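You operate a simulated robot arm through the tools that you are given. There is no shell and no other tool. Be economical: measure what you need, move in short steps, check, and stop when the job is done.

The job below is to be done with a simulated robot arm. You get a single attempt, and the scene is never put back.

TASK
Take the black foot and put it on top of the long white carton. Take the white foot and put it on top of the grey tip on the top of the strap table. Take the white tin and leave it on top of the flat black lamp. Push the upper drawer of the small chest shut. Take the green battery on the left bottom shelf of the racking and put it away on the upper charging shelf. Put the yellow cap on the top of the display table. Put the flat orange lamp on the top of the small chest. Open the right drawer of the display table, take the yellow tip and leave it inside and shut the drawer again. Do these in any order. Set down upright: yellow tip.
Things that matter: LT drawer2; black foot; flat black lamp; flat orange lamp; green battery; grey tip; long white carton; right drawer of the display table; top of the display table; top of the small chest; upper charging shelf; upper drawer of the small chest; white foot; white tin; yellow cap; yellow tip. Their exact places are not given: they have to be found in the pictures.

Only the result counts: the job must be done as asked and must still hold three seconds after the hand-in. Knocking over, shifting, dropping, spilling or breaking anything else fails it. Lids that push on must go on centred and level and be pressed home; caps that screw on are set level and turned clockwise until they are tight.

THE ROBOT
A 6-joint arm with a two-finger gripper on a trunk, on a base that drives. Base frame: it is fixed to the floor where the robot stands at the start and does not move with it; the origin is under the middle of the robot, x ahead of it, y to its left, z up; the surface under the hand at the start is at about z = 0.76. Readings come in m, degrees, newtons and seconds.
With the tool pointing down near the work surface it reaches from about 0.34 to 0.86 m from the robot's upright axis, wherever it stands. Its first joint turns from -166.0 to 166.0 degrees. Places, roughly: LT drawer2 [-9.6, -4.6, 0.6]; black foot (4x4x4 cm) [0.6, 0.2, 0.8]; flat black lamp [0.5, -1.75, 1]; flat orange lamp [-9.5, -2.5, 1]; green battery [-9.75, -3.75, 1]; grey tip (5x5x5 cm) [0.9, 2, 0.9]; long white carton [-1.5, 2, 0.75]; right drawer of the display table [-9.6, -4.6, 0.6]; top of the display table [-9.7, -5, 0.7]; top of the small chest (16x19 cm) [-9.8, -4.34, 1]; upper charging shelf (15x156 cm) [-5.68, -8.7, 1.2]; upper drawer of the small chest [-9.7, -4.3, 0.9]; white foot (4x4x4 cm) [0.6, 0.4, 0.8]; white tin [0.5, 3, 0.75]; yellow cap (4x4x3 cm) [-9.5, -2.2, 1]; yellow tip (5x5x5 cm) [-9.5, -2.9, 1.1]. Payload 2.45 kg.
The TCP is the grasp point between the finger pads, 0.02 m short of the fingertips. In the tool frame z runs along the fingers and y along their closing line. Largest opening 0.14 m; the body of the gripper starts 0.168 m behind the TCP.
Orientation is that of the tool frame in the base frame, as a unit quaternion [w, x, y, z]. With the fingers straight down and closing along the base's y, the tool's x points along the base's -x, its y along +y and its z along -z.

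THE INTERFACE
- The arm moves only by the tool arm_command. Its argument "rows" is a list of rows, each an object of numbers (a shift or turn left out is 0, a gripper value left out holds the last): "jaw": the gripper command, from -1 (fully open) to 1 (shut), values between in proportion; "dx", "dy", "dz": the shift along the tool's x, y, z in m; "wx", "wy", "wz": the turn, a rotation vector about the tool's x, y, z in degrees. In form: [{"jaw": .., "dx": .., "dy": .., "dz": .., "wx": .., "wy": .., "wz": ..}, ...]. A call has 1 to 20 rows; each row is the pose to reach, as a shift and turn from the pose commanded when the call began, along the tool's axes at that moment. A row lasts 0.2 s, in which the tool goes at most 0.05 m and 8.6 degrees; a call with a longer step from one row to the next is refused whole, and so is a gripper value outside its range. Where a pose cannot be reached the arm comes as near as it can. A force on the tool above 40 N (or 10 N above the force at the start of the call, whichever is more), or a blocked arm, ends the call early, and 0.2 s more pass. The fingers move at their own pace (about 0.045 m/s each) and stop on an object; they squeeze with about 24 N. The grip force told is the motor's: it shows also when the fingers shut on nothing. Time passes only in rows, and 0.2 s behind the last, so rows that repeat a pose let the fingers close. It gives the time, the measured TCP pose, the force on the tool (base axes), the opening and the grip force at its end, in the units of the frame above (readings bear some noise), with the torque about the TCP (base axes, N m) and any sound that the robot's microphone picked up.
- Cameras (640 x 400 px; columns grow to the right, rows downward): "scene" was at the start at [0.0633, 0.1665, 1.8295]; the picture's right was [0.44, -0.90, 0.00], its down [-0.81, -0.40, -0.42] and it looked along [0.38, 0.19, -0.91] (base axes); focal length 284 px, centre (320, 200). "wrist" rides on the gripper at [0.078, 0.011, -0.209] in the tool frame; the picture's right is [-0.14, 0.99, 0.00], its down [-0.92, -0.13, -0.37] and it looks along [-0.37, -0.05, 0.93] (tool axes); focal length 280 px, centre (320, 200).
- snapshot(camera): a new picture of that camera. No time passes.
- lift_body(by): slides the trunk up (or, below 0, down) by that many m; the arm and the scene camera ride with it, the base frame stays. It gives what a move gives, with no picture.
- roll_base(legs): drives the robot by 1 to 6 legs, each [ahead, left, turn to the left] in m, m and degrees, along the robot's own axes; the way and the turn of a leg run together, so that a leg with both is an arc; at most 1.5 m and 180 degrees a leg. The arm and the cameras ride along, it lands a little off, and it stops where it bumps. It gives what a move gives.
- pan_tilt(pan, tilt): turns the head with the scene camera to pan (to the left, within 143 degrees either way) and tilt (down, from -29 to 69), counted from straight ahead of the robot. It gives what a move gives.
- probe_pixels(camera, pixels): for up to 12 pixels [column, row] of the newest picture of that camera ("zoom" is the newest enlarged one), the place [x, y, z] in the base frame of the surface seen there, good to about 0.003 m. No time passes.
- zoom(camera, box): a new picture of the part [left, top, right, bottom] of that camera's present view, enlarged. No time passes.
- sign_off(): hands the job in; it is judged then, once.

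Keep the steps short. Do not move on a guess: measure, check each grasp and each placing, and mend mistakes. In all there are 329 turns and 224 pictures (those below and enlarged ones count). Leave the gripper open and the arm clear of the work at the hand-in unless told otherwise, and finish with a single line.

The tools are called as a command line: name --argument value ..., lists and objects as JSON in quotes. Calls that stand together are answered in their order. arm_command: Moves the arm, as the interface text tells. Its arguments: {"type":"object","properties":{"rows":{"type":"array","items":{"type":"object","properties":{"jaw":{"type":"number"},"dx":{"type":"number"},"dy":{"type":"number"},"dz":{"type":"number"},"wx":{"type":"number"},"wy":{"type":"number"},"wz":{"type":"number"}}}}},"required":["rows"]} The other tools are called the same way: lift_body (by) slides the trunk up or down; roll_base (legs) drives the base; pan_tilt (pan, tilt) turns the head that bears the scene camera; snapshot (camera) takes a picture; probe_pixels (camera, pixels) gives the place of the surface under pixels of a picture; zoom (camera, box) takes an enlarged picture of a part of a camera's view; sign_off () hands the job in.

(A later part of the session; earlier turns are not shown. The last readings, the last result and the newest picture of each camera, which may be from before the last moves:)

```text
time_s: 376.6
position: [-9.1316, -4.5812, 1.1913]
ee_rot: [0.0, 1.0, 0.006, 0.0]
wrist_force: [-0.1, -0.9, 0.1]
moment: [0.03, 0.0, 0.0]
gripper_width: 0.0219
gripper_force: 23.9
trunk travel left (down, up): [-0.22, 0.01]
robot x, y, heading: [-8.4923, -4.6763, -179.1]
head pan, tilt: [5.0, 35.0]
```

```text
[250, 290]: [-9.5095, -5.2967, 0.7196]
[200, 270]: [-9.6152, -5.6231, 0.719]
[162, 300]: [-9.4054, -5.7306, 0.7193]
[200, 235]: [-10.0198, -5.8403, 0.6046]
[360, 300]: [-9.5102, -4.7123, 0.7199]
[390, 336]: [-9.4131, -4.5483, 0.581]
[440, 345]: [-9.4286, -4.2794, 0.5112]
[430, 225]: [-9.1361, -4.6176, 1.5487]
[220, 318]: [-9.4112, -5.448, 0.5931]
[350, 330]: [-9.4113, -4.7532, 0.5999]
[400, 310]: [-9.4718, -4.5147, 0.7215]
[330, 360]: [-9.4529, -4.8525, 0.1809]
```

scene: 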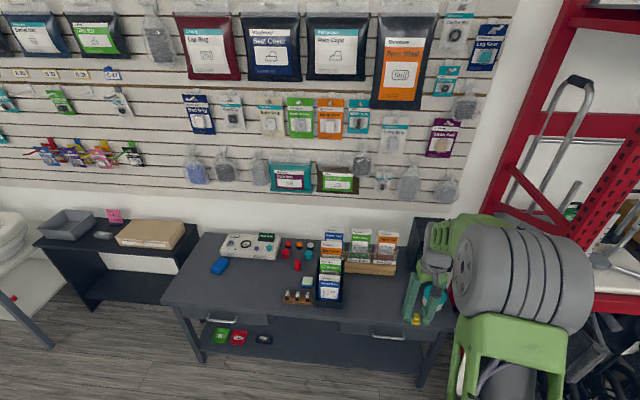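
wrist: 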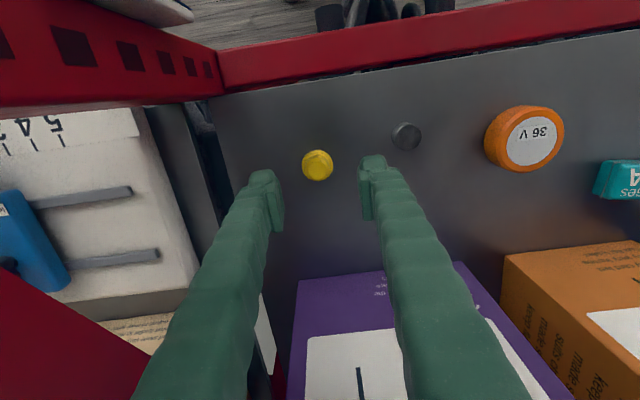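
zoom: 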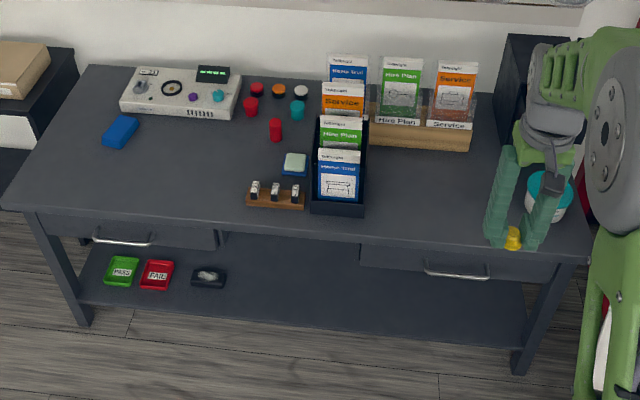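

The table top is at z 0.7195 (x -9.405 to -9.98). The spot (-9.52,-4.68) is free, so I'll put the cap there. First I'll drive up 0.38 m.

roll_base --legs '[[0.38, 0.08, -0.8]]'

lift_body --by -0.12

snapshot --camera "wrist"

```text
time_s: 379.1
position: [-9.5162, -4.6546, 1.1899]
ee_rot: [0.0, 1.0, 0.0, 0.0]
wrist_force: [-0.7, -0.2, -1.3]
moment: [0.0, -0.04, 0.03]
gripper_width: 0.0222
gripper_force: 23.6
trunk travel left (down, up): [-0.22, 0.01]
robot x, y, heading: [-8.8792, -4.7625, -180.0]
head pan, tilt: [5.0, 35.0]
```

```text
time_s: 380.6
position: [-9.5138, -4.6557, 1.0719]
ee_rot: [-0.001, 1.0, 0.0, 0.0]
wrist_force: [-0.5, 0.3, 0.0]
moment: [-0.01, 0.0, 0.0]
gripper_width: 0.0222
gripper_force: 24.2
trunk travel left (down, up): [-0.1, 0.13]
robot x, y, heading: [-8.8772, -4.7587, -180.0]
head pan, tilt: [5.0, 35.0]
```

```text
168 pictures are left
```

wrist: 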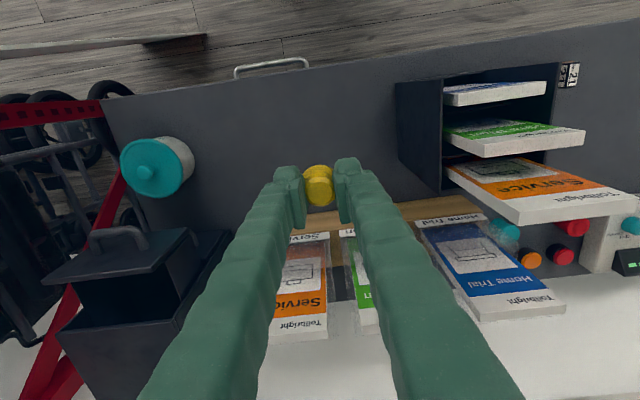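

probe_pixels --camera "wrist" --pixels '[[375, 208], [345, 150], [400, 130], [420, 180], [318, 200], [240, 150], [120, 240], [145, 245], [60, 270], [190, 235], [160, 155], [270, 70]]'

zoom --camera "wrist" --box '[20, 120, 240, 400]'

```text
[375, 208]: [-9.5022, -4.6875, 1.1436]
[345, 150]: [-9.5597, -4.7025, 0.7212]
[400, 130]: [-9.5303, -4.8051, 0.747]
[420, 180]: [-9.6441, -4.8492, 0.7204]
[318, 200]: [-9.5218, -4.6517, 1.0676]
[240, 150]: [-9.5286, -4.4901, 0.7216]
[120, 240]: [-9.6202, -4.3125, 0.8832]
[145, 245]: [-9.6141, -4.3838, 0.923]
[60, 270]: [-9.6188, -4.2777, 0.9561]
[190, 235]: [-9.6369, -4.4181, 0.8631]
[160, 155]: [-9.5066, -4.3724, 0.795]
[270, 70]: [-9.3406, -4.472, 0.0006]
```

```text
1.43 times, centred on (130, 260) of wrist
```

zoom: 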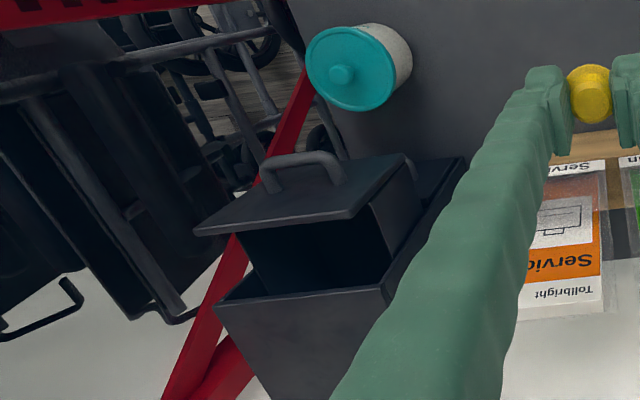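

Directly below the hand, (-9.514,-4.656), the table is free. I'll lower there.

arm_command --rows '[{"dz": 0.045}, {"dz": 0.09}, {"dz": 0.135}, {"dz": 0.18}, {"dz": 0.225}, {"dz": 0.27}, {"dz": 0.3}, {"dz": 0.31}, {"dz": 0.31}]'

zoom --camera "wrist" --box '[200, 80, 440, 260]'

```text
time_s: 382.6
position: [-9.5154, -4.6551, 0.7612]
ee_rot: [-0.001, 1.0, 0.0, 0.0]
wrist_force: [-0.5, -0.5, 0.4]
moment: [-0.02, 0.01, 0.04]
gripper_width: 0.0222
gripper_force: 23.7
trunk travel left (down, up): [-0.1, 0.13]
robot x, y, heading: [-8.8791, -4.7613, -179.8]
head pan, tilt: [5.0, 35.0]
```

```text
2.22 times, centred on (320, 170) of wrist
```

zoom: 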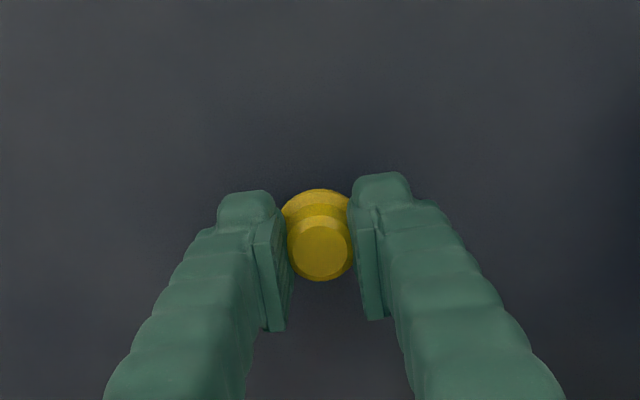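

arm_command --rows '[{"dz": 0.008}, {"dz": 0.013}, {"dz": 0.016}, {"dz": 0.018}, {"dz": 0.018}]'

```text
time_s: 383.8
position: [-9.5166, -4.6548, 0.7462]
ee_rot: [0.001, 1.0, 0.001, -0.002]
wrist_force: [3.7, -0.2, 29.9]
moment: [0.02, -0.15, 0.0]
gripper_width: 0.0223
gripper_force: 23.6
trunk travel left (down, up): [-0.1, 0.13]
robot x, y, heading: [-8.8788, -4.7605, -179.6]
head pan, tilt: [5.0, 35.0]
```

Contact. I'll back off slightly, open and rise.

arm_command --rows '[{"dz": -0.002}, {"dz": -0.002}, {"jaw": 0.2, "dz": -0.002}, {"dz": -0.002}, {"dz": -0.002}, {"dz": -0.002}, {"dz": -0.03}, {"dz": -0.07}, {"dz": -0.12}, {"dz": -0.17}, {"dz": -0.22}, {"dz": -0.27}, {"dz": -0.32}]'

snapshot --camera "wrist"

```text
time_s: 386.6
position: [-9.5149, -4.6554, 1.0625]
ee_rot: [0.0, 1.0, 0.0, 0.0]
wrist_force: [-0.2, 0.2, 0.5]
moment: [0.01, 0.02, 0.0]
gripper_width: 0.056
gripper_force: 0.1
trunk travel left (down, up): [-0.1, 0.13]
robot x, y, heading: [-8.878, -4.7611, -179.9]
head pan, tilt: [5.0, 35.0]
```

```text
165 pictures are left
```

wrist: 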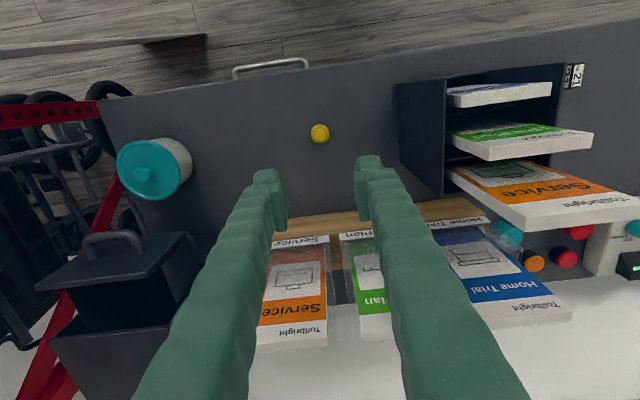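

The cap stands on the table. I'll swing the arm aside to the left so the scene camera sees the chest and drawer.

arm_command --rows '[{"dx": 0.045}, {"dx": 0.09}, {"dx": 0.135}, {"dx": 0.18}, {"dx": 0.22}, {"dx": 0.22, "dy": 0.045}, {"dx": 0.22, "dy": 0.09}, {"dx": 0.22, "dy": 0.135}, {"dx": 0.22, "dy": 0.18}, {"dx": 0.22, "dy": 0.225}, {"dx": 0.22, "dy": 0.27}, {"dx": 0.22, "dy": 0.315}, {"dx": 0.22, "dy": 0.36}, {"dx": 0.22, "dy": 0.4}]'

pan_tilt --pan -20 --tilt 45

snapshot --camera "scene"

```text
time_s: 389.6
position: [-9.2935, -5.0559, 1.0638]
ee_rot: [0.0, 1.0, 0.0, 0.001]
wrist_force: [0.4, 0.1, 0.2]
moment: [0.05, -0.01, 0.01]
gripper_width: 0.0557
gripper_force: 0.0
trunk travel left (down, up): [-0.1, 0.13]
robot x, y, heading: [-8.8793, -4.7584, -179.8]
head pan, tilt: [5.0, 35.0]
```

```text
time_s: 390.4
position: [-9.2932, -5.0541, 1.0642]
ee_rot: [0.0, 1.0, 0.0, 0.0]
wrist_force: [-0.3, 0.9, 0.4]
moment: [0.0, 0.04, -0.01]
gripper_width: 0.0558
gripper_force: 0.1
trunk travel left (down, up): [-0.1, 0.13]
robot x, y, heading: [-8.8808, -4.7613, -179.8]
head pan, tilt: [-20.0, 45.0]
```

```text
164 pictures are left
```

scene: 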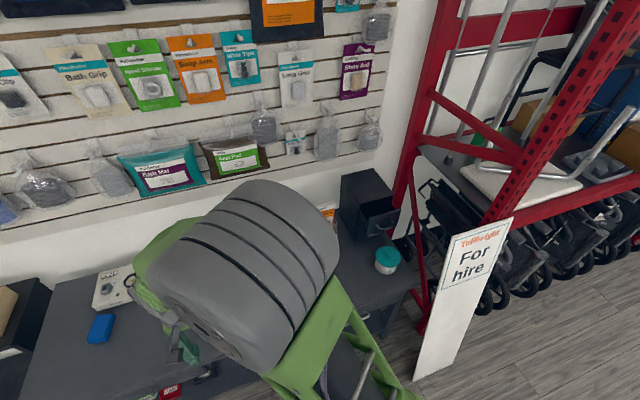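

zoom --camera "scene" --box '[310, 150, 430, 300]'

probe_pixels --camera "scene" --pixels '[[342, 178], [388, 170], [366, 200], [370, 185], [385, 192], [385, 205], [385, 218], [372, 232], [350, 225], [385, 255], [425, 285], [500, 225]]'

```text
2.67 times, centred on (370, 225) of scene
```

zoom: 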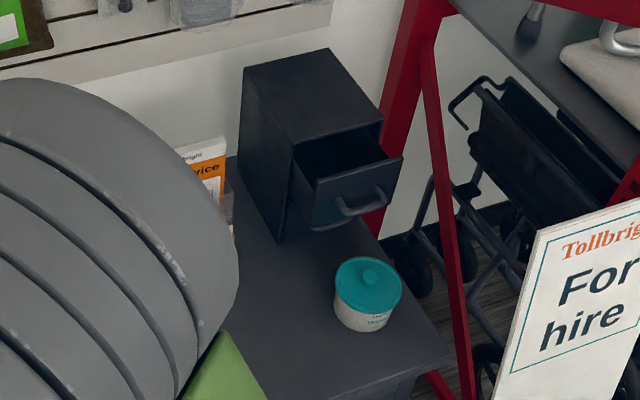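

```text
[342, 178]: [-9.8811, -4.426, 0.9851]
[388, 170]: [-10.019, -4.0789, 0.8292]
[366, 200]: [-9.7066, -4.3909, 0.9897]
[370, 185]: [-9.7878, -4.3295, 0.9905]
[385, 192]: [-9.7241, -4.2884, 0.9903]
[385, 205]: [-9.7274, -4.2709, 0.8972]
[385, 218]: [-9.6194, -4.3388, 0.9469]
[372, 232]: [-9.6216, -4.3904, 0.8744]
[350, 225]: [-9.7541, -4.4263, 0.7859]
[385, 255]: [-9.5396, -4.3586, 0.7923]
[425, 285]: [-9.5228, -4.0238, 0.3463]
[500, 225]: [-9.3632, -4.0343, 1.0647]
```

probe_pixels --camera "scene" --pixels '[[417, 372], [458, 357], [437, 262], [505, 225], [443, 330]]'

probe_pixels --camera "zoom" --pixels '[[362, 207], [340, 205], [382, 192], [305, 190], [402, 160], [318, 225], [368, 270], [372, 290], [345, 185]]'

```text
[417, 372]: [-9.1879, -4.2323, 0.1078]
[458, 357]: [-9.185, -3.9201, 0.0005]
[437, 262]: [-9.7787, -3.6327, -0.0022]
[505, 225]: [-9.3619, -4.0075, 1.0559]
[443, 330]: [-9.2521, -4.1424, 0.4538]
```

```text
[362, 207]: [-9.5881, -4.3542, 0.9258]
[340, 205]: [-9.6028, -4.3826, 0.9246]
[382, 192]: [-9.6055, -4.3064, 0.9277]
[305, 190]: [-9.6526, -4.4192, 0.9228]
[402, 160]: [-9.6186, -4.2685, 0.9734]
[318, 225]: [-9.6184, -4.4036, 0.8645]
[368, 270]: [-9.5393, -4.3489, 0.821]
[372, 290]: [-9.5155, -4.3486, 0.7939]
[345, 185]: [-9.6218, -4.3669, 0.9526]
```

The drawer front is at x≈-9.62 with its handle at (-9.588,-4.354,0.926). The jar knob below reaches 0.821. I'll slide 0.25 m right, staying clear of the sign at y>-4.23.

roll_base --legs '[[0, -0.26, 0]]'

```text
time_s: 393.4
position: [-9.2931, -4.7937, 1.0636]
ee_rot: [0.0, 1.0, 0.001, 0.0]
wrist_force: [0.3, 0.2, -0.7]
moment: [-0.03, -0.02, 0.02]
gripper_width: 0.0561
gripper_force: 0.0
trunk travel left (down, up): [-0.1, 0.13]
robot x, y, heading: [-8.8772, -4.4981, -180.0]
head pan, tilt: [-20.0, 45.0]
```

arm_command --rows '[{"jaw": 1, "dy": -0.045}, {"dy": -0.09}, {"dy": -0.135}, {"dy": -0.18}, {"dy": -0.225}, {"dy": -0.27}, {"dy": -0.315}, {"dy": -0.36}, {"dy": -0.4}, {"dy": -0.44}, {"dy": -0.44, "dx": -0.045}, {"dy": -0.44, "dx": -0.09}, {"dy": -0.44, "dx": -0.135}, {"dy": -0.44, "dx": -0.18}, {"dy": -0.44, "dx": -0.222}, {"dy": -0.44, "dx": -0.222}]'

snapshot --camera "wrist"

```text
time_s: 396.8
position: [-9.5163, -4.3548, 1.0645]
ee_rot: [0.0, 1.0, 0.002, 0.001]
wrist_force: [-0.2, -0.1, -0.6]
moment: [-0.02, 0.01, -0.01]
gripper_width: 0.0
gripper_force: 24.2
trunk travel left (down, up): [-0.1, 0.13]
robot x, y, heading: [-8.8754, -4.4985, -179.6]
head pan, tilt: [-20.0, 45.0]
```

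```text
162 pictures are left
```

wrist: 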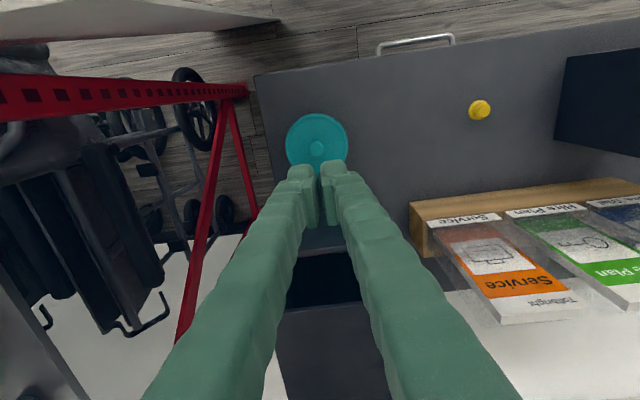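

I'm in front of the drawer. I'll go down to z 0.92 and move slowly in.

arm_command --rows '[{"dz": 0.04}, {"dz": 0.08}, {"dz": 0.12}, {"dz": 0.144}, {"dz": 0.144, "dx": -0.02}, {"dz": 0.144, "dx": -0.04}, {"dz": 0.144, "dx": -0.06}, {"dz": 0.144, "dx": -0.08}, {"dz": 0.144, "dx": -0.1}]'

```text
time_s: 398.8
position: [-9.6156, -4.3535, 0.9207]
ee_rot: [0.0, 1.0, 0.002, 0.0]
wrist_force: [-0.3, 0.4, 0.1]
moment: [-0.01, 0.05, -0.02]
gripper_width: 0.0
gripper_force: 23.6
trunk travel left (down, up): [-0.1, 0.13]
robot x, y, heading: [-8.877, -4.4956, -179.7]
head pan, tilt: [-20.0, 45.0]
```

arm_command --rows '[{"dx": -0.01}, {"dx": -0.02}, {"dx": -0.028}, {"dx": -0.034}, {"dx": -0.04}]'

```text
time_s: 399.8
position: [-9.6387, -4.3542, 0.9166]
ee_rot: [0.002, 1.0, 0.0, 0.012]
wrist_force: [10.6, 0.1, 1.3]
moment: [-0.03, 0.04, 0.08]
gripper_width: 0.0
gripper_force: 29.2
trunk travel left (down, up): [-0.1, 0.13]
robot x, y, heading: [-8.8775, -4.4951, -180.1]
head pan, tilt: [-20.0, 45.0]
stopped in row 5: the force on the tool passed its limit at 46 N (the readings are from after the stop); the commanded pose is now the measured one
```

It stopped at 46 N, likely the drawer's end. I'll back off, raise and look.

arm_command --rows '[{"dx": 0.02}, {"dx": 0.06}, {"dx": 0.1}, {"dx": 0.14}, {"dx": 0.14, "dz": -0.04}, {"dx": 0.14, "dz": -0.08}, {"dx": 0.14, "dz": -0.12}, {"dx": 0.14, "dz": -0.16}, {"dx": 0.18, "dz": -0.16}, {"dx": 0.22, "dz": -0.16}]'

pan_tilt --pan 10 --tilt 50

snapshot --camera "scene"

snapshot --camera "wrist"

```text
time_s: 402.0
position: [-9.4247, -4.3528, 1.0815]
ee_rot: [0.001, 1.0, 0.0, 0.01]
wrist_force: [-1.1, 0.2, 0.1]
moment: [0.05, 0.05, -0.01]
gripper_width: 0.0002
gripper_force: 29.3
trunk travel left (down, up): [-0.1, 0.13]
robot x, y, heading: [-8.8782, -4.4974, -179.7]
head pan, tilt: [-20.0, 45.0]
```

```text
time_s: 403.0
position: [-9.425, -4.3519, 1.0801]
ee_rot: [0.001, 1.0, 0.001, 0.01]
wrist_force: [0.8, 0.0, -1.1]
moment: [-0.03, 0.01, 0.0]
gripper_width: 0.0
gripper_force: 29.1
trunk travel left (down, up): [-0.1, 0.13]
robot x, y, heading: [-8.8781, -4.4975, -180.1]
head pan, tilt: [10.0, 50.0]
```

```text
161 pictures are left
```

scene: 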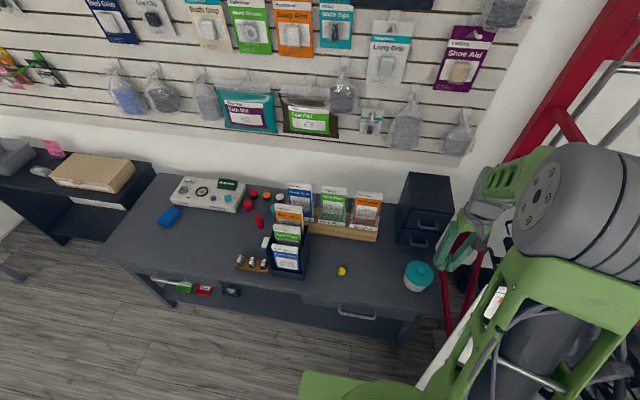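

```text
160 pictures are left
```

wrist: 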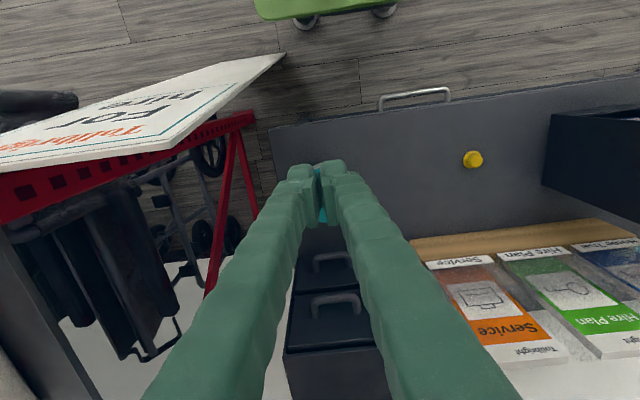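

zoom --camera "scene" --box '[370, 160, 470, 310]'

probe_pixels --camera "zoom" --pixels '[[330, 125], [390, 120], [330, 150], [390, 165], [300, 200], [380, 205], [335, 65], [400, 70]]'

```text
2.67 times, centred on (420, 235) of scene
```

zoom: 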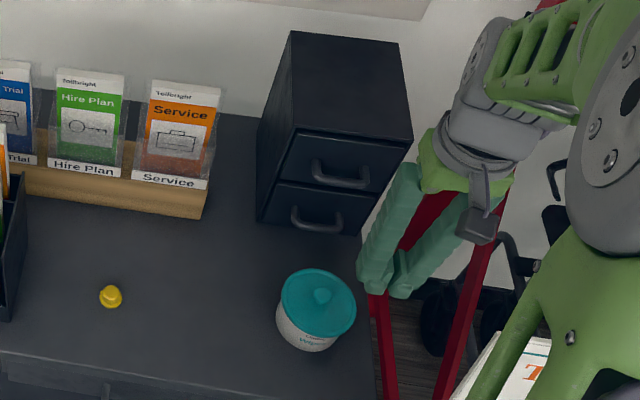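

```text
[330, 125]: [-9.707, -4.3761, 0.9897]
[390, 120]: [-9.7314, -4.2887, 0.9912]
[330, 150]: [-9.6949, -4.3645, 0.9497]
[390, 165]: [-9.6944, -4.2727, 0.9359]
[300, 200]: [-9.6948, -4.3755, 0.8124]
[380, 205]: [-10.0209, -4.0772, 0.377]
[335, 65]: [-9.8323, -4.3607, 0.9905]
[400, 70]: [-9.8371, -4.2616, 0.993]
```

The drawer is shut, flush at x≈-9.695. Next I'll measure the display table's right drawer handle near scene (355,313).

zoom --camera "scene" --box '[300, 270, 430, 350]'

zoom --camera "wrist" --box '[330, 60, 490, 180]'

probe_pixels --camera "zoom" --pixels '[[328, 143], [468, 115], [328, 158], [210, 168], [472, 140], [328, 190], [200, 200], [480, 155]]'

```text
4.92 times, centred on (365, 310) of scene
```

zoom: 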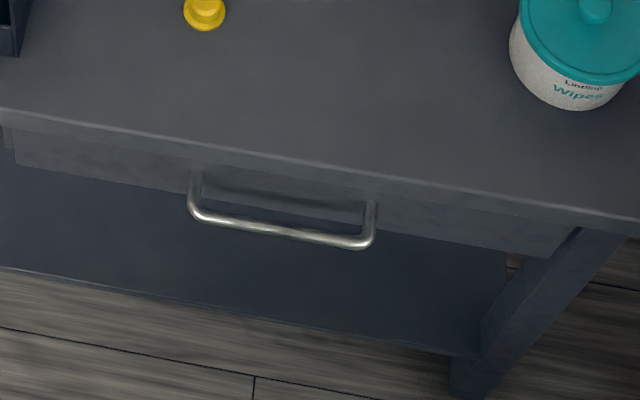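

```text
3.33 times, centred on (410, 120) of wrist
```

zoom: 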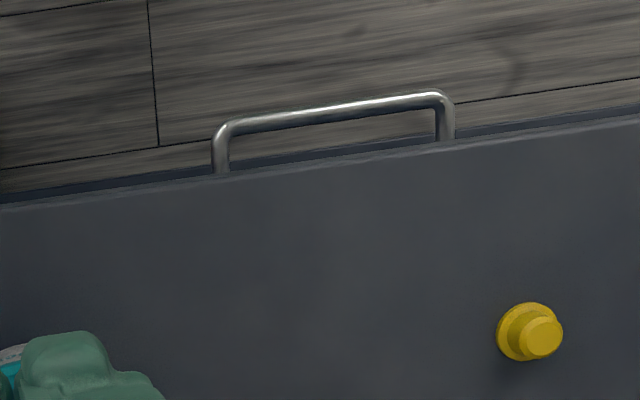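

```text
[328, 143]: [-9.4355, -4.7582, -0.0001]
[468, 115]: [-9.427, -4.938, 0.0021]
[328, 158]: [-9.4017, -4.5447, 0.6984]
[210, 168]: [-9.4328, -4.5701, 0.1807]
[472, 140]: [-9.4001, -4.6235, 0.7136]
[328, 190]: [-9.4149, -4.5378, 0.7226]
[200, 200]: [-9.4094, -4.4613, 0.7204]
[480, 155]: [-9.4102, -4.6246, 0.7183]
```

probe_pixels --camera "zoom" --pixels '[[330, 114], [270, 122], [400, 103], [220, 155], [447, 122], [330, 112], [330, 116]]'

```text
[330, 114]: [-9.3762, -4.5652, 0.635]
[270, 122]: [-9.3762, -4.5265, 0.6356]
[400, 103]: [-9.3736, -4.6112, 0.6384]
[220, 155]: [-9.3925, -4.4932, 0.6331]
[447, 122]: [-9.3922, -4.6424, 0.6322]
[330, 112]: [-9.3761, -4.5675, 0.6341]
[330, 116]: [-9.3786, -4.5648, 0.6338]
```

The handle bar is at x≈-9.375, z≈0.634, y -4.49..-4.64. I'll grip it with the tool horizontal and the fingers above and below. First I'll back off the base.

roll_base --legs '[[-0.33, 0.065, 0]]'

arm_command --rows '[{"jaw": 0.3, "wy": -8}, {"wy": -16}, {"wy": -24}, {"wy": -32}, {"wy": -40}, {"wy": -48}, {"wy": -56}, {"wy": -64}, {"wy": -72}, {"wy": -80}, {"wy": -88}, {"wy": -91.15}, {"wy": -91.15}]'

```text
time_s: 405.2
position: [-9.091, -4.4144, 1.083]
ee_rot: [0.002, 1.0, -0.001, 0.009]
wrist_force: [0.0, -0.3, -0.8]
moment: [-0.01, 0.03, 0.02]
gripper_width: 0.0
gripper_force: 29.6
trunk travel left (down, up): [-0.1, 0.13]
robot x, y, heading: [-8.5465, -4.5586, -179.9]
head pan, tilt: [10.0, 50.0]
```

```text
time_s: 408.0
position: [-9.1527, -4.3557, 1.2256]
ee_rot: [0.035, 0.733, -0.025, -0.678]
wrist_force: [0.0, 0.9, 0.4]
moment: [-0.01, 0.01, -0.01]
gripper_width: 0.0488
gripper_force: 0.0
out of reach, approached as far as the arm can: row 4, 5, 6, 7, 8, 9, 10, 11, 12, 13
trunk travel left (down, up): [-0.1, 0.13]
robot x, y, heading: [-8.5452, -4.5639, -180.1]
head pan, tilt: [10.0, 50.0]
```

arm_command --rows '[{"dz": 0.02, "dx": 0.04}, {"dz": 0.03, "dx": 0.08}, {"dz": 0.04, "dx": 0.12}, {"dz": 0.05, "dx": 0.16}, {"dz": 0.05, "dx": 0.2}, {"dz": 0.05, "dx": 0.24}, {"dz": 0.05, "dx": 0.28}, {"dz": 0.05, "dx": 0.28}]'

```text
time_s: 409.8
position: [-9.2748, -4.3293, 0.9722]
ee_rot: [0.073, 0.738, -0.047, -0.669]
wrist_force: [-0.4, 0.3, -0.7]
moment: [-0.01, 0.03, 0.02]
gripper_width: 0.0491
gripper_force: 0.1
out of reach, approached as far as the arm can: row 1, 2, 3, 4, 5, 6, 7, 8
trunk travel left (down, up): [-0.1, 0.13]
robot x, y, heading: [-8.5454, -4.5584, -179.9]
head pan, tilt: [10.0, 50.0]
```

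pan_tilt --pan -10 --tilt 50

snapshot --camera "scene"

```text
time_s: 410.6
position: [-9.2753, -4.3305, 0.971]
ee_rot: [0.074, 0.738, -0.046, -0.669]
wrist_force: [0.8, -0.2, 0.2]
moment: [0.0, 0.0, -0.01]
gripper_width: 0.0488
gripper_force: 0.1
trunk travel left (down, up): [-0.1, 0.13]
robot x, y, heading: [-8.5475, -4.565, -180.0]
head pan, tilt: [-10.0, 50.0]
```

```text
156 pictures are left
```

scene: 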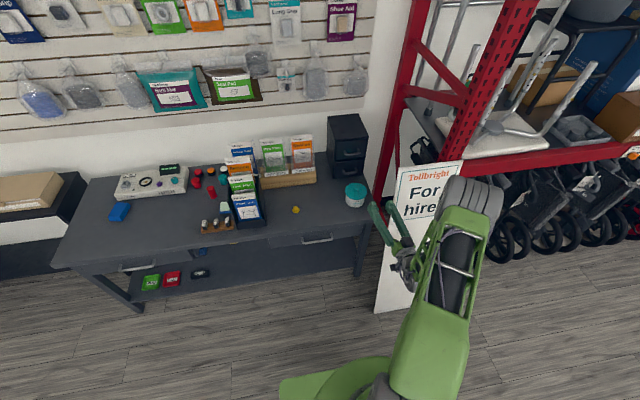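

The hand is nearly horizontal but close to the sign. I'll back the base 0.25 m and left 0.2 m, then roll the tool.

roll_base --legs '[[-0.25, 0.2, 0]]'

arm_command --rows '[{"wz": 8}, {"wz": 16}, {"wz": 24}, {"wz": 32}, {"wz": 40}, {"wz": 48}, {"wz": 56}, {"wz": 64}, {"wz": 72}, {"wz": 80}, {"wz": 80}]'

```text
time_s: 413.0
position: [-9.0301, -4.534, 0.9723]
ee_rot: [0.073, 0.738, -0.047, -0.67]
wrist_force: [0.3, -1.0, 0.3]
moment: [0.02, -0.02, 0.01]
gripper_width: 0.049
gripper_force: 0.0
trunk travel left (down, up): [-0.1, 0.13]
robot x, y, heading: [-8.2978, -4.7654, 179.8]
head pan, tilt: [-10.0, 50.0]
```

```text
time_s: 415.4
position: [-9.0305, -4.5327, 0.9724]
ee_rot: [0.486, 0.534, -0.512, -0.465]
wrist_force: [-0.2, 0.5, -0.6]
moment: [-0.02, 0.0, -0.03]
gripper_width: 0.0492
gripper_force: 0.0
trunk travel left (down, up): [-0.1, 0.13]
robot x, y, heading: [-8.3006, -4.766, 179.8]
head pan, tilt: [-10.0, 50.0]
```

The tool is now horizontal with the fingers vertical. I'll lower to handle height well in front of the table.

arm_command --rows '[{"dy": -0.045}, {"dy": -0.09}, {"dy": -0.135}, {"dy": -0.18}, {"dy": -0.22}, {"dy": -0.26}, {"dy": -0.3}, {"dy": -0.32, "dx": 0.024}, {"dy": -0.32, "dx": 0.024}]'

```text
time_s: 417.4
position: [-8.9987, -4.5539, 0.6536]
ee_rot: [0.486, 0.534, -0.511, -0.466]
wrist_force: [0.6, -0.6, 0.5]
moment: [0.0, -0.04, 0.01]
gripper_width: 0.0488
gripper_force: 0.1
trunk travel left (down, up): [-0.1, 0.13]
robot x, y, heading: [-8.3066, -4.7652, 179.6]
head pan, tilt: [-10.0, 50.0]
```

roll_base --legs '[[0.27, 0, 0]]'

snapshot --camera "wrist"

snapshot --camera "scene"

```text
time_s: 419.4
position: [-9.2683, -4.5543, 0.6533]
ee_rot: [0.486, 0.535, -0.511, -0.465]
wrist_force: [-0.3, -0.4, -0.4]
moment: [0.0, 0.0, 0.01]
gripper_width: 0.0487
gripper_force: 0.0
trunk travel left (down, up): [-0.1, 0.13]
robot x, y, heading: [-8.5701, -4.7646, 179.6]
head pan, tilt: [-10.0, 50.0]
```

```text
155 pictures are left
```

wrist: 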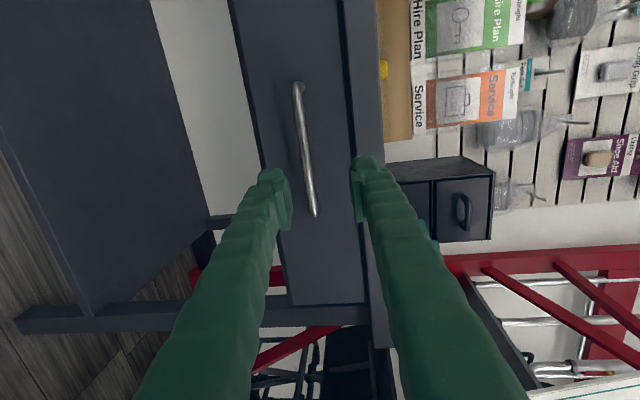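

```text
154 pictures are left
```

scene: 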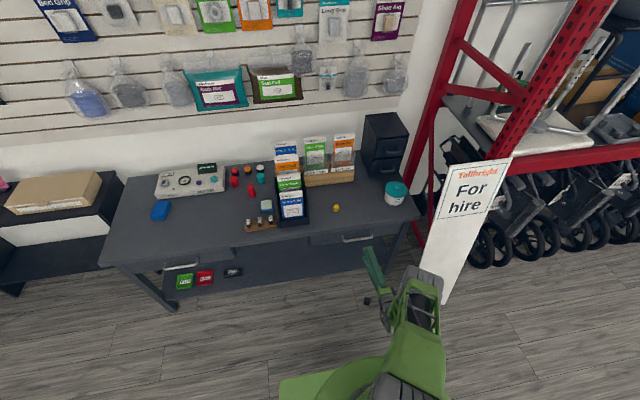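

probe_pixels --camera "wrist" --pixels '[[296, 95], [302, 130], [309, 175], [314, 212], [330, 180], [370, 130], [345, 130], [265, 140]]'

```text
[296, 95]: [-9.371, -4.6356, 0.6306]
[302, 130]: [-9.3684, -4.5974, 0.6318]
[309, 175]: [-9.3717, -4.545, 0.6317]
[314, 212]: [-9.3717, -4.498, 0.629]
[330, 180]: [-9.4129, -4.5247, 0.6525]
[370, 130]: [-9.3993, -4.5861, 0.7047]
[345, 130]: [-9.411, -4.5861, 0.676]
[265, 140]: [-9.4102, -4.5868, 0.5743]
```

arm_command --rows '[{"dx": 0.0065, "dy": -0.012}, {"dx": 0.0065, "dy": -0.012, "dz": 0.03}, {"dx": 0.0065, "dy": -0.012, "dz": 0.06}, {"dx": 0.0065, "dy": -0.012, "dz": 0.085}, {"dx": 0.0065, "dy": -0.012, "dz": 0.104}, {"dx": 0.0065, "dy": -0.012, "dz": 0.104}]'

snapshot --camera "wrist"

```text
time_s: 420.8
position: [-9.3611, -4.57, 0.6552]
ee_rot: [0.484, 0.536, -0.514, -0.463]
wrist_force: [16.6, 0.2, -8.7]
moment: [-0.08, -0.66, -0.21]
gripper_width: 0.0569
gripper_force: 6.2
out of reach, approached as far as the arm can: row 2, 3, 4, 5, 6
trunk travel left (down, up): [-0.1, 0.13]
robot x, y, heading: [-8.5724, -4.7689, 179.7]
head pan, tilt: [-10.0, 50.0]
```

```text
153 pictures are left
```

wrist: 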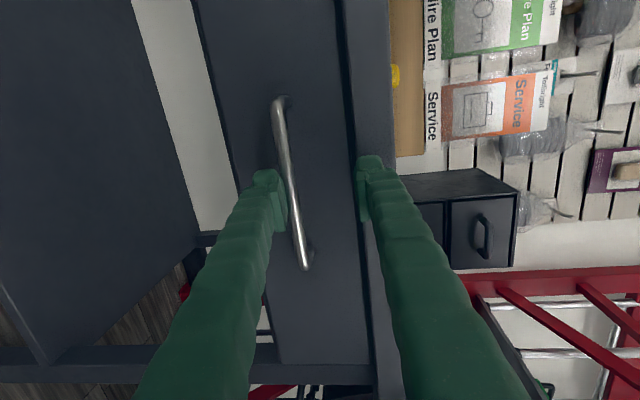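

It ran short of reach and the lower finger touched the bar. I'll withdraw, drop the trunk and bring the base closer.

arm_command --rows '[{"dz": -0.03}, {"dz": -0.07}, {"dz": -0.11}, {"dz": -0.11}]'

lift_body --by -0.06

```text
time_s: 421.8
position: [-9.2515, -4.563, 0.6695]
ee_rot: [0.486, 0.535, -0.51, -0.467]
wrist_force: [0.2, -0.2, 0.3]
moment: [-0.03, -0.01, 0.0]
gripper_width: 0.0489
gripper_force: 0.0
trunk travel left (down, up): [-0.1, 0.13]
robot x, y, heading: [-8.5726, -4.7655, 179.9]
head pan, tilt: [-10.0, 50.0]
```

```text
time_s: 422.8
position: [-9.2515, -4.5632, 0.6083]
ee_rot: [0.485, 0.535, -0.511, -0.466]
wrist_force: [-1.0, 0.5, -0.3]
moment: [-0.02, -0.01, 0.0]
gripper_width: 0.0491
gripper_force: 0.0
trunk travel left (down, up): [-0.04, 0.19]
robot x, y, heading: [-8.5698, -4.7655, 180.0]
head pan, tilt: [-10.0, 50.0]
```

arm_command --rows '[{"dy": 0.015}, {"dy": 0.027}, {"dy": 0.027}]'

roll_base --legs '[[0.07, 0, 0]]'

snapshot --camera "wrist"

probe_pixels --camera "wrist" --pixels '[[300, 150], [305, 180], [270, 190], [368, 180], [345, 140], [320, 140]]'

```text
time_s: 423.6
position: [-9.2548, -4.5627, 0.6348]
ee_rot: [0.486, 0.535, -0.511, -0.466]
wrist_force: [-0.6, 0.3, -0.3]
moment: [0.05, -0.01, 0.02]
gripper_width: 0.0487
gripper_force: 0.0
trunk travel left (down, up): [-0.04, 0.19]
robot x, y, heading: [-8.5718, -4.7638, 179.8]
head pan, tilt: [-10.0, 50.0]
```

```text
time_s: 424.6
position: [-9.3256, -4.5611, 0.6353]
ee_rot: [0.485, 0.535, -0.511, -0.466]
wrist_force: [0.0, 0.3, -0.5]
moment: [0.01, 0.0, 0.0]
gripper_width: 0.0492
gripper_force: 0.1
trunk travel left (down, up): [-0.04, 0.19]
robot x, y, heading: [-8.6378, -4.7623, 179.7]
head pan, tilt: [-10.0, 50.0]
```

```text
152 pictures are left
```

wrist: 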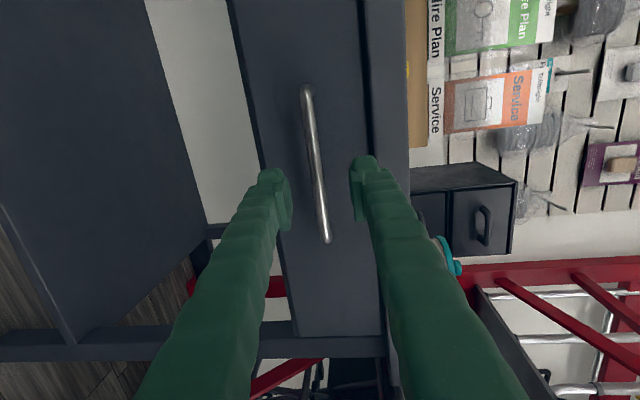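

```text
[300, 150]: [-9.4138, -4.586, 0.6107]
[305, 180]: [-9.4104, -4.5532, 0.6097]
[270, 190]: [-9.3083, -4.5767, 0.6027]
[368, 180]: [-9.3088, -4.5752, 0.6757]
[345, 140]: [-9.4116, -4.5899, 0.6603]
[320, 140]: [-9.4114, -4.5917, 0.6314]
```

The bar now lies between the fingers. I'll advance 46 mm and close.

arm_command --rows '[{"dz": 0.015}, {"dz": 0.03}, {"dz": 0.046}, {"dz": 0.046}]'

```text
time_s: 425.6
position: [-9.3715, -4.565, 0.6305]
ee_rot: [0.485, 0.535, -0.511, -0.466]
wrist_force: [0.4, 0.0, -0.3]
moment: [0.0, -0.02, -0.01]
gripper_width: 0.0491
gripper_force: 0.2
trunk travel left (down, up): [-0.04, 0.19]
robot x, y, heading: [-8.6326, -4.768, 179.9]
head pan, tilt: [-10.0, 50.0]
```

arm_command --rows '[{"jaw": 1}, {"jaw": 1}, {"jaw": 1}, {"jaw": 1}]'

```text
time_s: 426.6
position: [-9.3703, -4.5648, 0.6288]
ee_rot: [0.484, 0.535, -0.514, -0.464]
wrist_force: [1.0, 3.1, -20.1]
moment: [0.22, -0.1, -0.1]
gripper_width: 0.0096
gripper_force: 37.1
trunk travel left (down, up): [-0.04, 0.19]
robot x, y, heading: [-8.6382, -4.7689, 179.7]
head pan, tilt: [-10.0, 50.0]
```

I've gripped the bar (9.6 mm). I'll pull by rolling the base straight back.

arm_command --rows '[{"dy": -0.002}, {"dy": -0.002}]'

roll_base --legs '[[-0.06, 0, 0]]'

```text
time_s: 427.2
position: [-9.3692, -4.5646, 0.6296]
ee_rot: [0.485, 0.535, -0.511, -0.466]
wrist_force: [3.0, 0.0, -18.0]
moment: [0.2, -0.1, 0.03]
gripper_width: 0.0095
gripper_force: 37.1
trunk travel left (down, up): [-0.04, 0.19]
robot x, y, heading: [-8.6401, -4.7651, 179.7]
head pan, tilt: [-10.0, 50.0]
```

```text
time_s: 428.1
position: [-9.3102, -4.5645, 0.6284]
ee_rot: [0.485, 0.535, -0.512, -0.466]
wrist_force: [1.2, 0.0, -16.7]
moment: [0.2, -0.11, 0.25]
gripper_width: 0.0099
gripper_force: 37.1
trunk travel left (down, up): [-0.04, 0.19]
robot x, y, heading: [-8.5788, -4.7689, 179.7]
head pan, tilt: [-10.0, 50.0]
```

roll_base --legs '[[-0.13, 0, 0]]'

snapshot --camera "wrist"

snapshot --camera "scene"

```text
time_s: 429.4
position: [-9.1778, -4.5651, 0.6274]
ee_rot: [0.484, 0.534, -0.512, -0.467]
wrist_force: [0.2, 7.1, -10.1]
moment: [0.14, -0.06, -0.01]
gripper_width: 0.0093
gripper_force: 37.2
trunk travel left (down, up): [-0.04, 0.19]
robot x, y, heading: [-8.4472, -4.7671, 180.0]
head pan, tilt: [-10.0, 50.0]
```

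```text
151 pictures are left
```

wrist: 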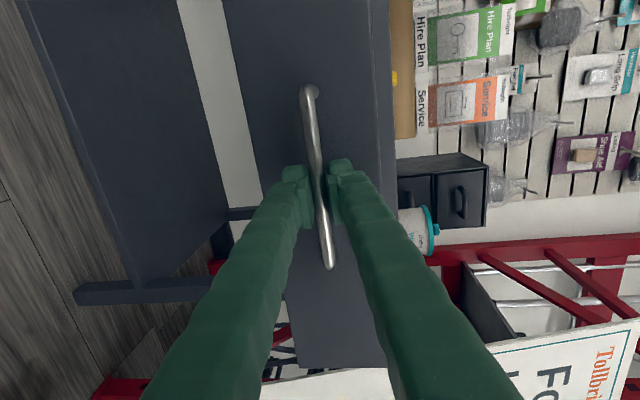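

```text
150 pictures are left
```

scene: 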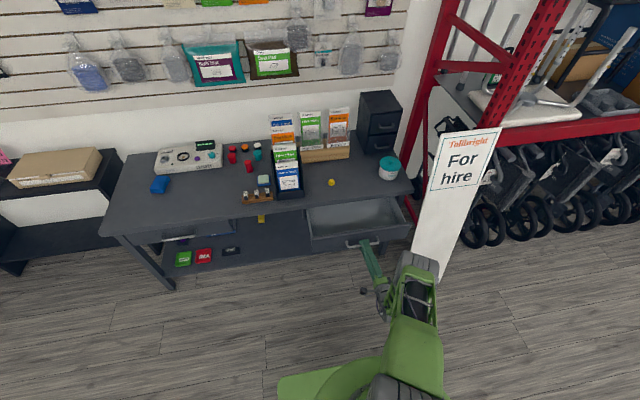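

The drawer is open about 19 cm. I'll release and back away.

arm_command --rows '[{"jaw": 0.3}, {"jaw": 0.3}, {"jaw": 0.3}, {"jaw": 0.3}]'

roll_base --legs '[[-0.25, 0, 0]]'

```text
time_s: 430.4
position: [-9.1774, -4.5647, 0.6298]
ee_rot: [0.484, 0.534, -0.512, -0.466]
wrist_force: [0.5, 0.1, -0.3]
moment: [0.0, 0.03, 0.02]
gripper_width: 0.049
gripper_force: 0.1
trunk travel left (down, up): [-0.04, 0.19]
robot x, y, heading: [-8.4523, -4.7656, 179.8]
head pan, tilt: [-10.0, 50.0]
```

```text
time_s: 432.2
position: [-8.9289, -4.5671, 0.6294]
ee_rot: [0.486, 0.535, -0.511, -0.465]
wrist_force: [-0.2, -0.1, -0.5]
moment: [0.01, -0.05, -0.01]
gripper_width: 0.049
gripper_force: 0.1
trunk travel left (down, up): [-0.04, 0.19]
robot x, y, heading: [-8.203, -4.7674, 179.8]
head pan, tilt: [-10.0, 50.0]
```

arm_command --rows '[{"dy": 0.045}, {"dy": 0.09}, {"dy": 0.135}, {"dy": 0.18}, {"dy": 0.225}, {"dy": 0.27}, {"dy": 0.315}, {"dy": 0.35}, {"dy": 0.35}]'

arm_command --rows '[{"wz": -8.5}, {"wz": -17}, {"wz": -25.5}, {"wz": -34}, {"wz": -42.5}, {"wz": -51}, {"wz": -59.5}, {"wz": -68}, {"wz": -76.5}, {"wz": -85}, {"wz": -90}, {"wz": -90}]'

```text
time_s: 434.2
position: [-8.962, -4.5684, 0.9776]
ee_rot: [0.486, 0.536, -0.511, -0.465]
wrist_force: [0.3, -0.3, -0.3]
moment: [0.01, -0.03, -0.02]
gripper_width: 0.0488
gripper_force: 0.0
trunk travel left (down, up): [-0.04, 0.19]
robot x, y, heading: [-8.2022, -4.7648, 180.1]
head pan, tilt: [-10.0, 50.0]
```

```text
time_s: 436.9
position: [-8.9719, -4.5628, 0.9842]
ee_rot: [0.052, 0.741, -0.017, -0.669]
wrist_force: [0.6, -0.5, -1.1]
moment: [0.01, 0.0, 0.02]
gripper_width: 0.0486
gripper_force: 0.1
out of reach, approached as far as the arm can: row 10, 11, 12
trunk travel left (down, up): [-0.04, 0.19]
robot x, y, heading: [-8.1968, -4.7652, 180.2]
head pan, tilt: [-10.0, 50.0]
```

Now I'll pitch the tool back to pointing straight down.

arm_command --rows '[{"wx": 0.6, "wy": 7.64, "wz": -0.2}, {"wx": 1.2, "wy": 15.3, "wz": -0.4}, {"wx": 1.8, "wy": 22.9, "wz": -0.6}, {"wx": 2.4, "wy": 30.6, "wz": -0.8}, {"wx": 2.95, "wy": 38.2, "wz": -0.95}, {"wx": 3.5, "wy": 45.9, "wz": -1.1}, {"wx": 4.1, "wy": 53.5, "wz": -1.3}, {"wx": 4.7, "wy": 61.2, "wz": -1.5}, {"wx": 5.3, "wy": 68.8, "wz": -1.7}, {"wx": 5.9, "wy": 76.4, "wz": -1.9}, {"wx": 6.5, "wy": 84.1, "wz": -2.1}, {"wx": 6.5, "wy": 84.1, "wz": -2.1}]'

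pan_tilt --pan 0 --tilt 35

snapshot --camera "scene"

```text
time_s: 439.4
position: [-8.9715, -4.5631, 0.9842]
ee_rot: [0.0, 1.0, -0.002, 0.001]
wrist_force: [0.4, -0.3, 0.0]
moment: [-0.03, -0.02, -0.05]
gripper_width: 0.0489
gripper_force: 0.0
out of reach, approached as far as the arm can: row 7
trunk travel left (down, up): [-0.04, 0.19]
robot x, y, heading: [-8.1966, -4.7692, 180.1]
head pan, tilt: [-10.0, 50.0]
```

```text
time_s: 440.2
position: [-8.9745, -4.5636, 0.9825]
ee_rot: [0.0, 1.0, -0.002, 0.0]
wrist_force: [0.7, 0.4, -0.5]
moment: [0.02, 0.0, -0.01]
gripper_width: 0.0489
gripper_force: 0.1
trunk travel left (down, up): [-0.04, 0.19]
robot x, y, heading: [-8.2018, -4.7652, 180.2]
head pan, tilt: [0.0, 35.0]
```

```text
149 pictures are left
```

scene: 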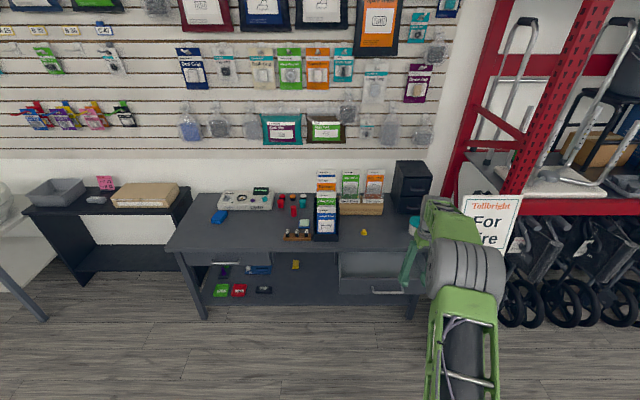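

zoom --camera "scene" --box '[190, 230, 430, 310]'

probe_pixels --camera "zoom" --pixels '[[282, 90], [480, 75], [440, 85], [530, 110], [410, 60], [545, 60], [540, 152]]'

```text
2.67 times, centred on (310, 270) of scene
```

zoom: 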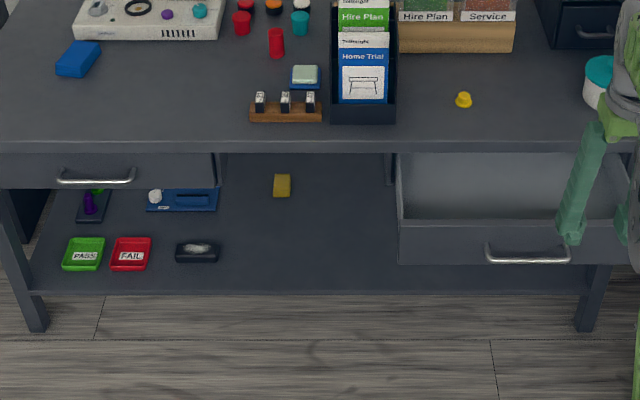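

```text
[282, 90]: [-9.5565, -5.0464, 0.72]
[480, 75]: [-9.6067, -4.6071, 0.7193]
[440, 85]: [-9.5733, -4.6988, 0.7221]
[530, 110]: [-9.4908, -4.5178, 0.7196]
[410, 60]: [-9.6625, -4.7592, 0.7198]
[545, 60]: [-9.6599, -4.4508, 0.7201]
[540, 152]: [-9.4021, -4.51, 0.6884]
```

probe_pixels --camera "zoom" --pixels '[[470, 195], [470, 170], [430, 205], [540, 205], [480, 221], [480, 235], [402, 180], [397, 240], [636, 235]]'

```text
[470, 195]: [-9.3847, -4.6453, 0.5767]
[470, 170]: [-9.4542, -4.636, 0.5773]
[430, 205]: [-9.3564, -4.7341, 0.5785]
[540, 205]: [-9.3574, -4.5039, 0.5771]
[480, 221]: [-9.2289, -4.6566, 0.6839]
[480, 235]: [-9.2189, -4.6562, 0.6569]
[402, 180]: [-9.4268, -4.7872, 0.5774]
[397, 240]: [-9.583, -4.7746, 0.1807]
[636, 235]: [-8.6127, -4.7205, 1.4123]
```

The drawer floor is at z≈0.577 and the opening spans x -9.40..-9.24. Now I'll fetch the yellow tip: raise the trunk, drive to y≈-2.85.

lift_body --by 0.18

roll_base --legs '[[0, -1.0, 0], [0, -0.75, 0]]'

snapshot --camera "wrist"

```text
time_s: 442.2
position: [-8.9731, -4.5644, 1.1633]
ee_rot: [0.001, 1.0, -0.001, 0.001]
wrist_force: [0.1, 0.9, -1.0]
moment: [0.02, -0.03, 0.0]
gripper_width: 0.049
gripper_force: 0.1
trunk travel left (down, up): [-0.22, 0.01]
robot x, y, heading: [-8.1964, -4.7647, 179.7]
head pan, tilt: [0.0, 35.0]
```

```text
time_s: 457.8
position: [-9.012, -2.8592, 1.1631]
ee_rot: [0.001, 1.0, 0.018, 0.0]
wrist_force: [0.0, 0.6, -0.2]
moment: [0.01, -0.02, -0.02]
gripper_width: 0.0491
gripper_force: 0.1
trunk travel left (down, up): [-0.22, 0.01]
robot x, y, heading: [-8.2273, -3.0327, -177.8]
head pan, tilt: [0.0, 35.0]
```

```text
147 pictures are left
```

wrist: 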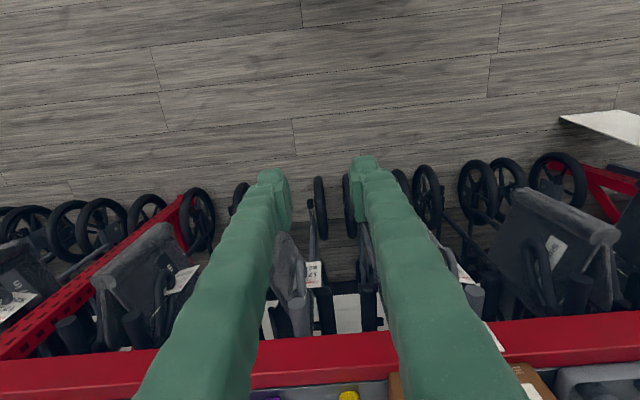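

roll_base --legs '[[0.28, 0.0, -2]]'

snapshot --camera "wrist"

```text
time_s: 459.7
position: [-9.2866, -2.8375, 1.1627]
ee_rot: [0.001, 1.0, -0.001, 0.001]
wrist_force: [0.3, 0.5, -1.0]
moment: [-0.02, -0.07, -0.03]
gripper_width: 0.0486
gripper_force: 0.0
trunk travel left (down, up): [-0.22, 0.01]
robot x, y, heading: [-8.5109, -3.0418, -179.9]
head pan, tilt: [0.0, 35.0]
```

```text
146 pictures are left
```

wrist: 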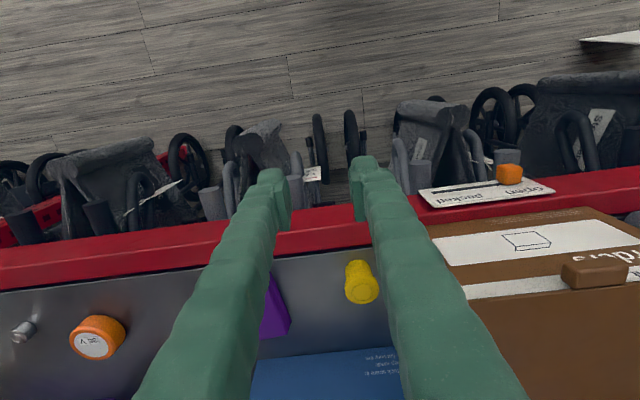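

probe_pixels --camera "wrist" --pixels '[[362, 287], [362, 278], [362, 300], [348, 290], [378, 290], [358, 265], [435, 250], [470, 310], [440, 240], [500, 173], [320, 355], [272, 300]]'

```text
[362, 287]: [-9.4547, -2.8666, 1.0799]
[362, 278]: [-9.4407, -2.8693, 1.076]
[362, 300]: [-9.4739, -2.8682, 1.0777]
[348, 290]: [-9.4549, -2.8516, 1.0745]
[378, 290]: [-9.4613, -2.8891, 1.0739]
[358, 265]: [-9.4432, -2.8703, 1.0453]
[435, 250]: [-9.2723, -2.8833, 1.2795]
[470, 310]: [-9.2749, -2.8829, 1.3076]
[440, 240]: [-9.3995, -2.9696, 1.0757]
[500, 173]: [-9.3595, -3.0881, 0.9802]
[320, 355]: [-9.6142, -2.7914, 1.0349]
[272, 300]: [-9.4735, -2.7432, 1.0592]
```

The tip's top centre is (-9.459,-2.8695,1.077). I'll pull the arm in 8 cm, align y, and drive 0.25 m closer.

arm_command --rows '[{"dx": 0.04, "dy": 0.016}, {"dx": 0.08, "dy": 0.032}, {"dx": 0.08, "dy": 0.032}]'

roll_base --legs '[[0.25, 0, 0]]'

snapshot --camera "wrist"

```text
time_s: 460.5
position: [-9.2058, -2.8685, 1.1646]
ee_rot: [0.001, 1.0, -0.001, 0.001]
wrist_force: [-0.2, -0.1, -0.8]
moment: [0.01, 0.02, 0.0]
gripper_width: 0.0489
gripper_force: 0.1
trunk travel left (down, up): [-0.22, 0.01]
robot x, y, heading: [-8.5083, -3.0442, -179.7]
head pan, tilt: [0.0, 35.0]
```

```text
time_s: 462.3
position: [-9.4508, -2.8657, 1.164]
ee_rot: [0.001, 1.0, -0.002, 0.001]
wrist_force: [0.2, -1.1, -0.1]
moment: [0.01, -0.05, -0.01]
gripper_width: 0.0491
gripper_force: 0.0
trunk travel left (down, up): [-0.22, 0.01]
robot x, y, heading: [-8.7561, -3.041, 179.9]
head pan, tilt: [0.0, 35.0]
```

```text
145 pictures are left
```

wrist: 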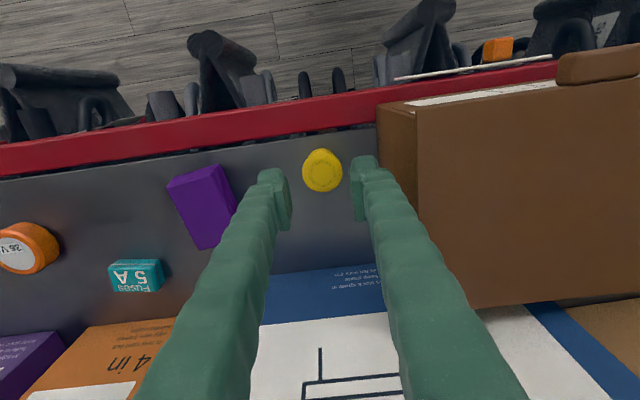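

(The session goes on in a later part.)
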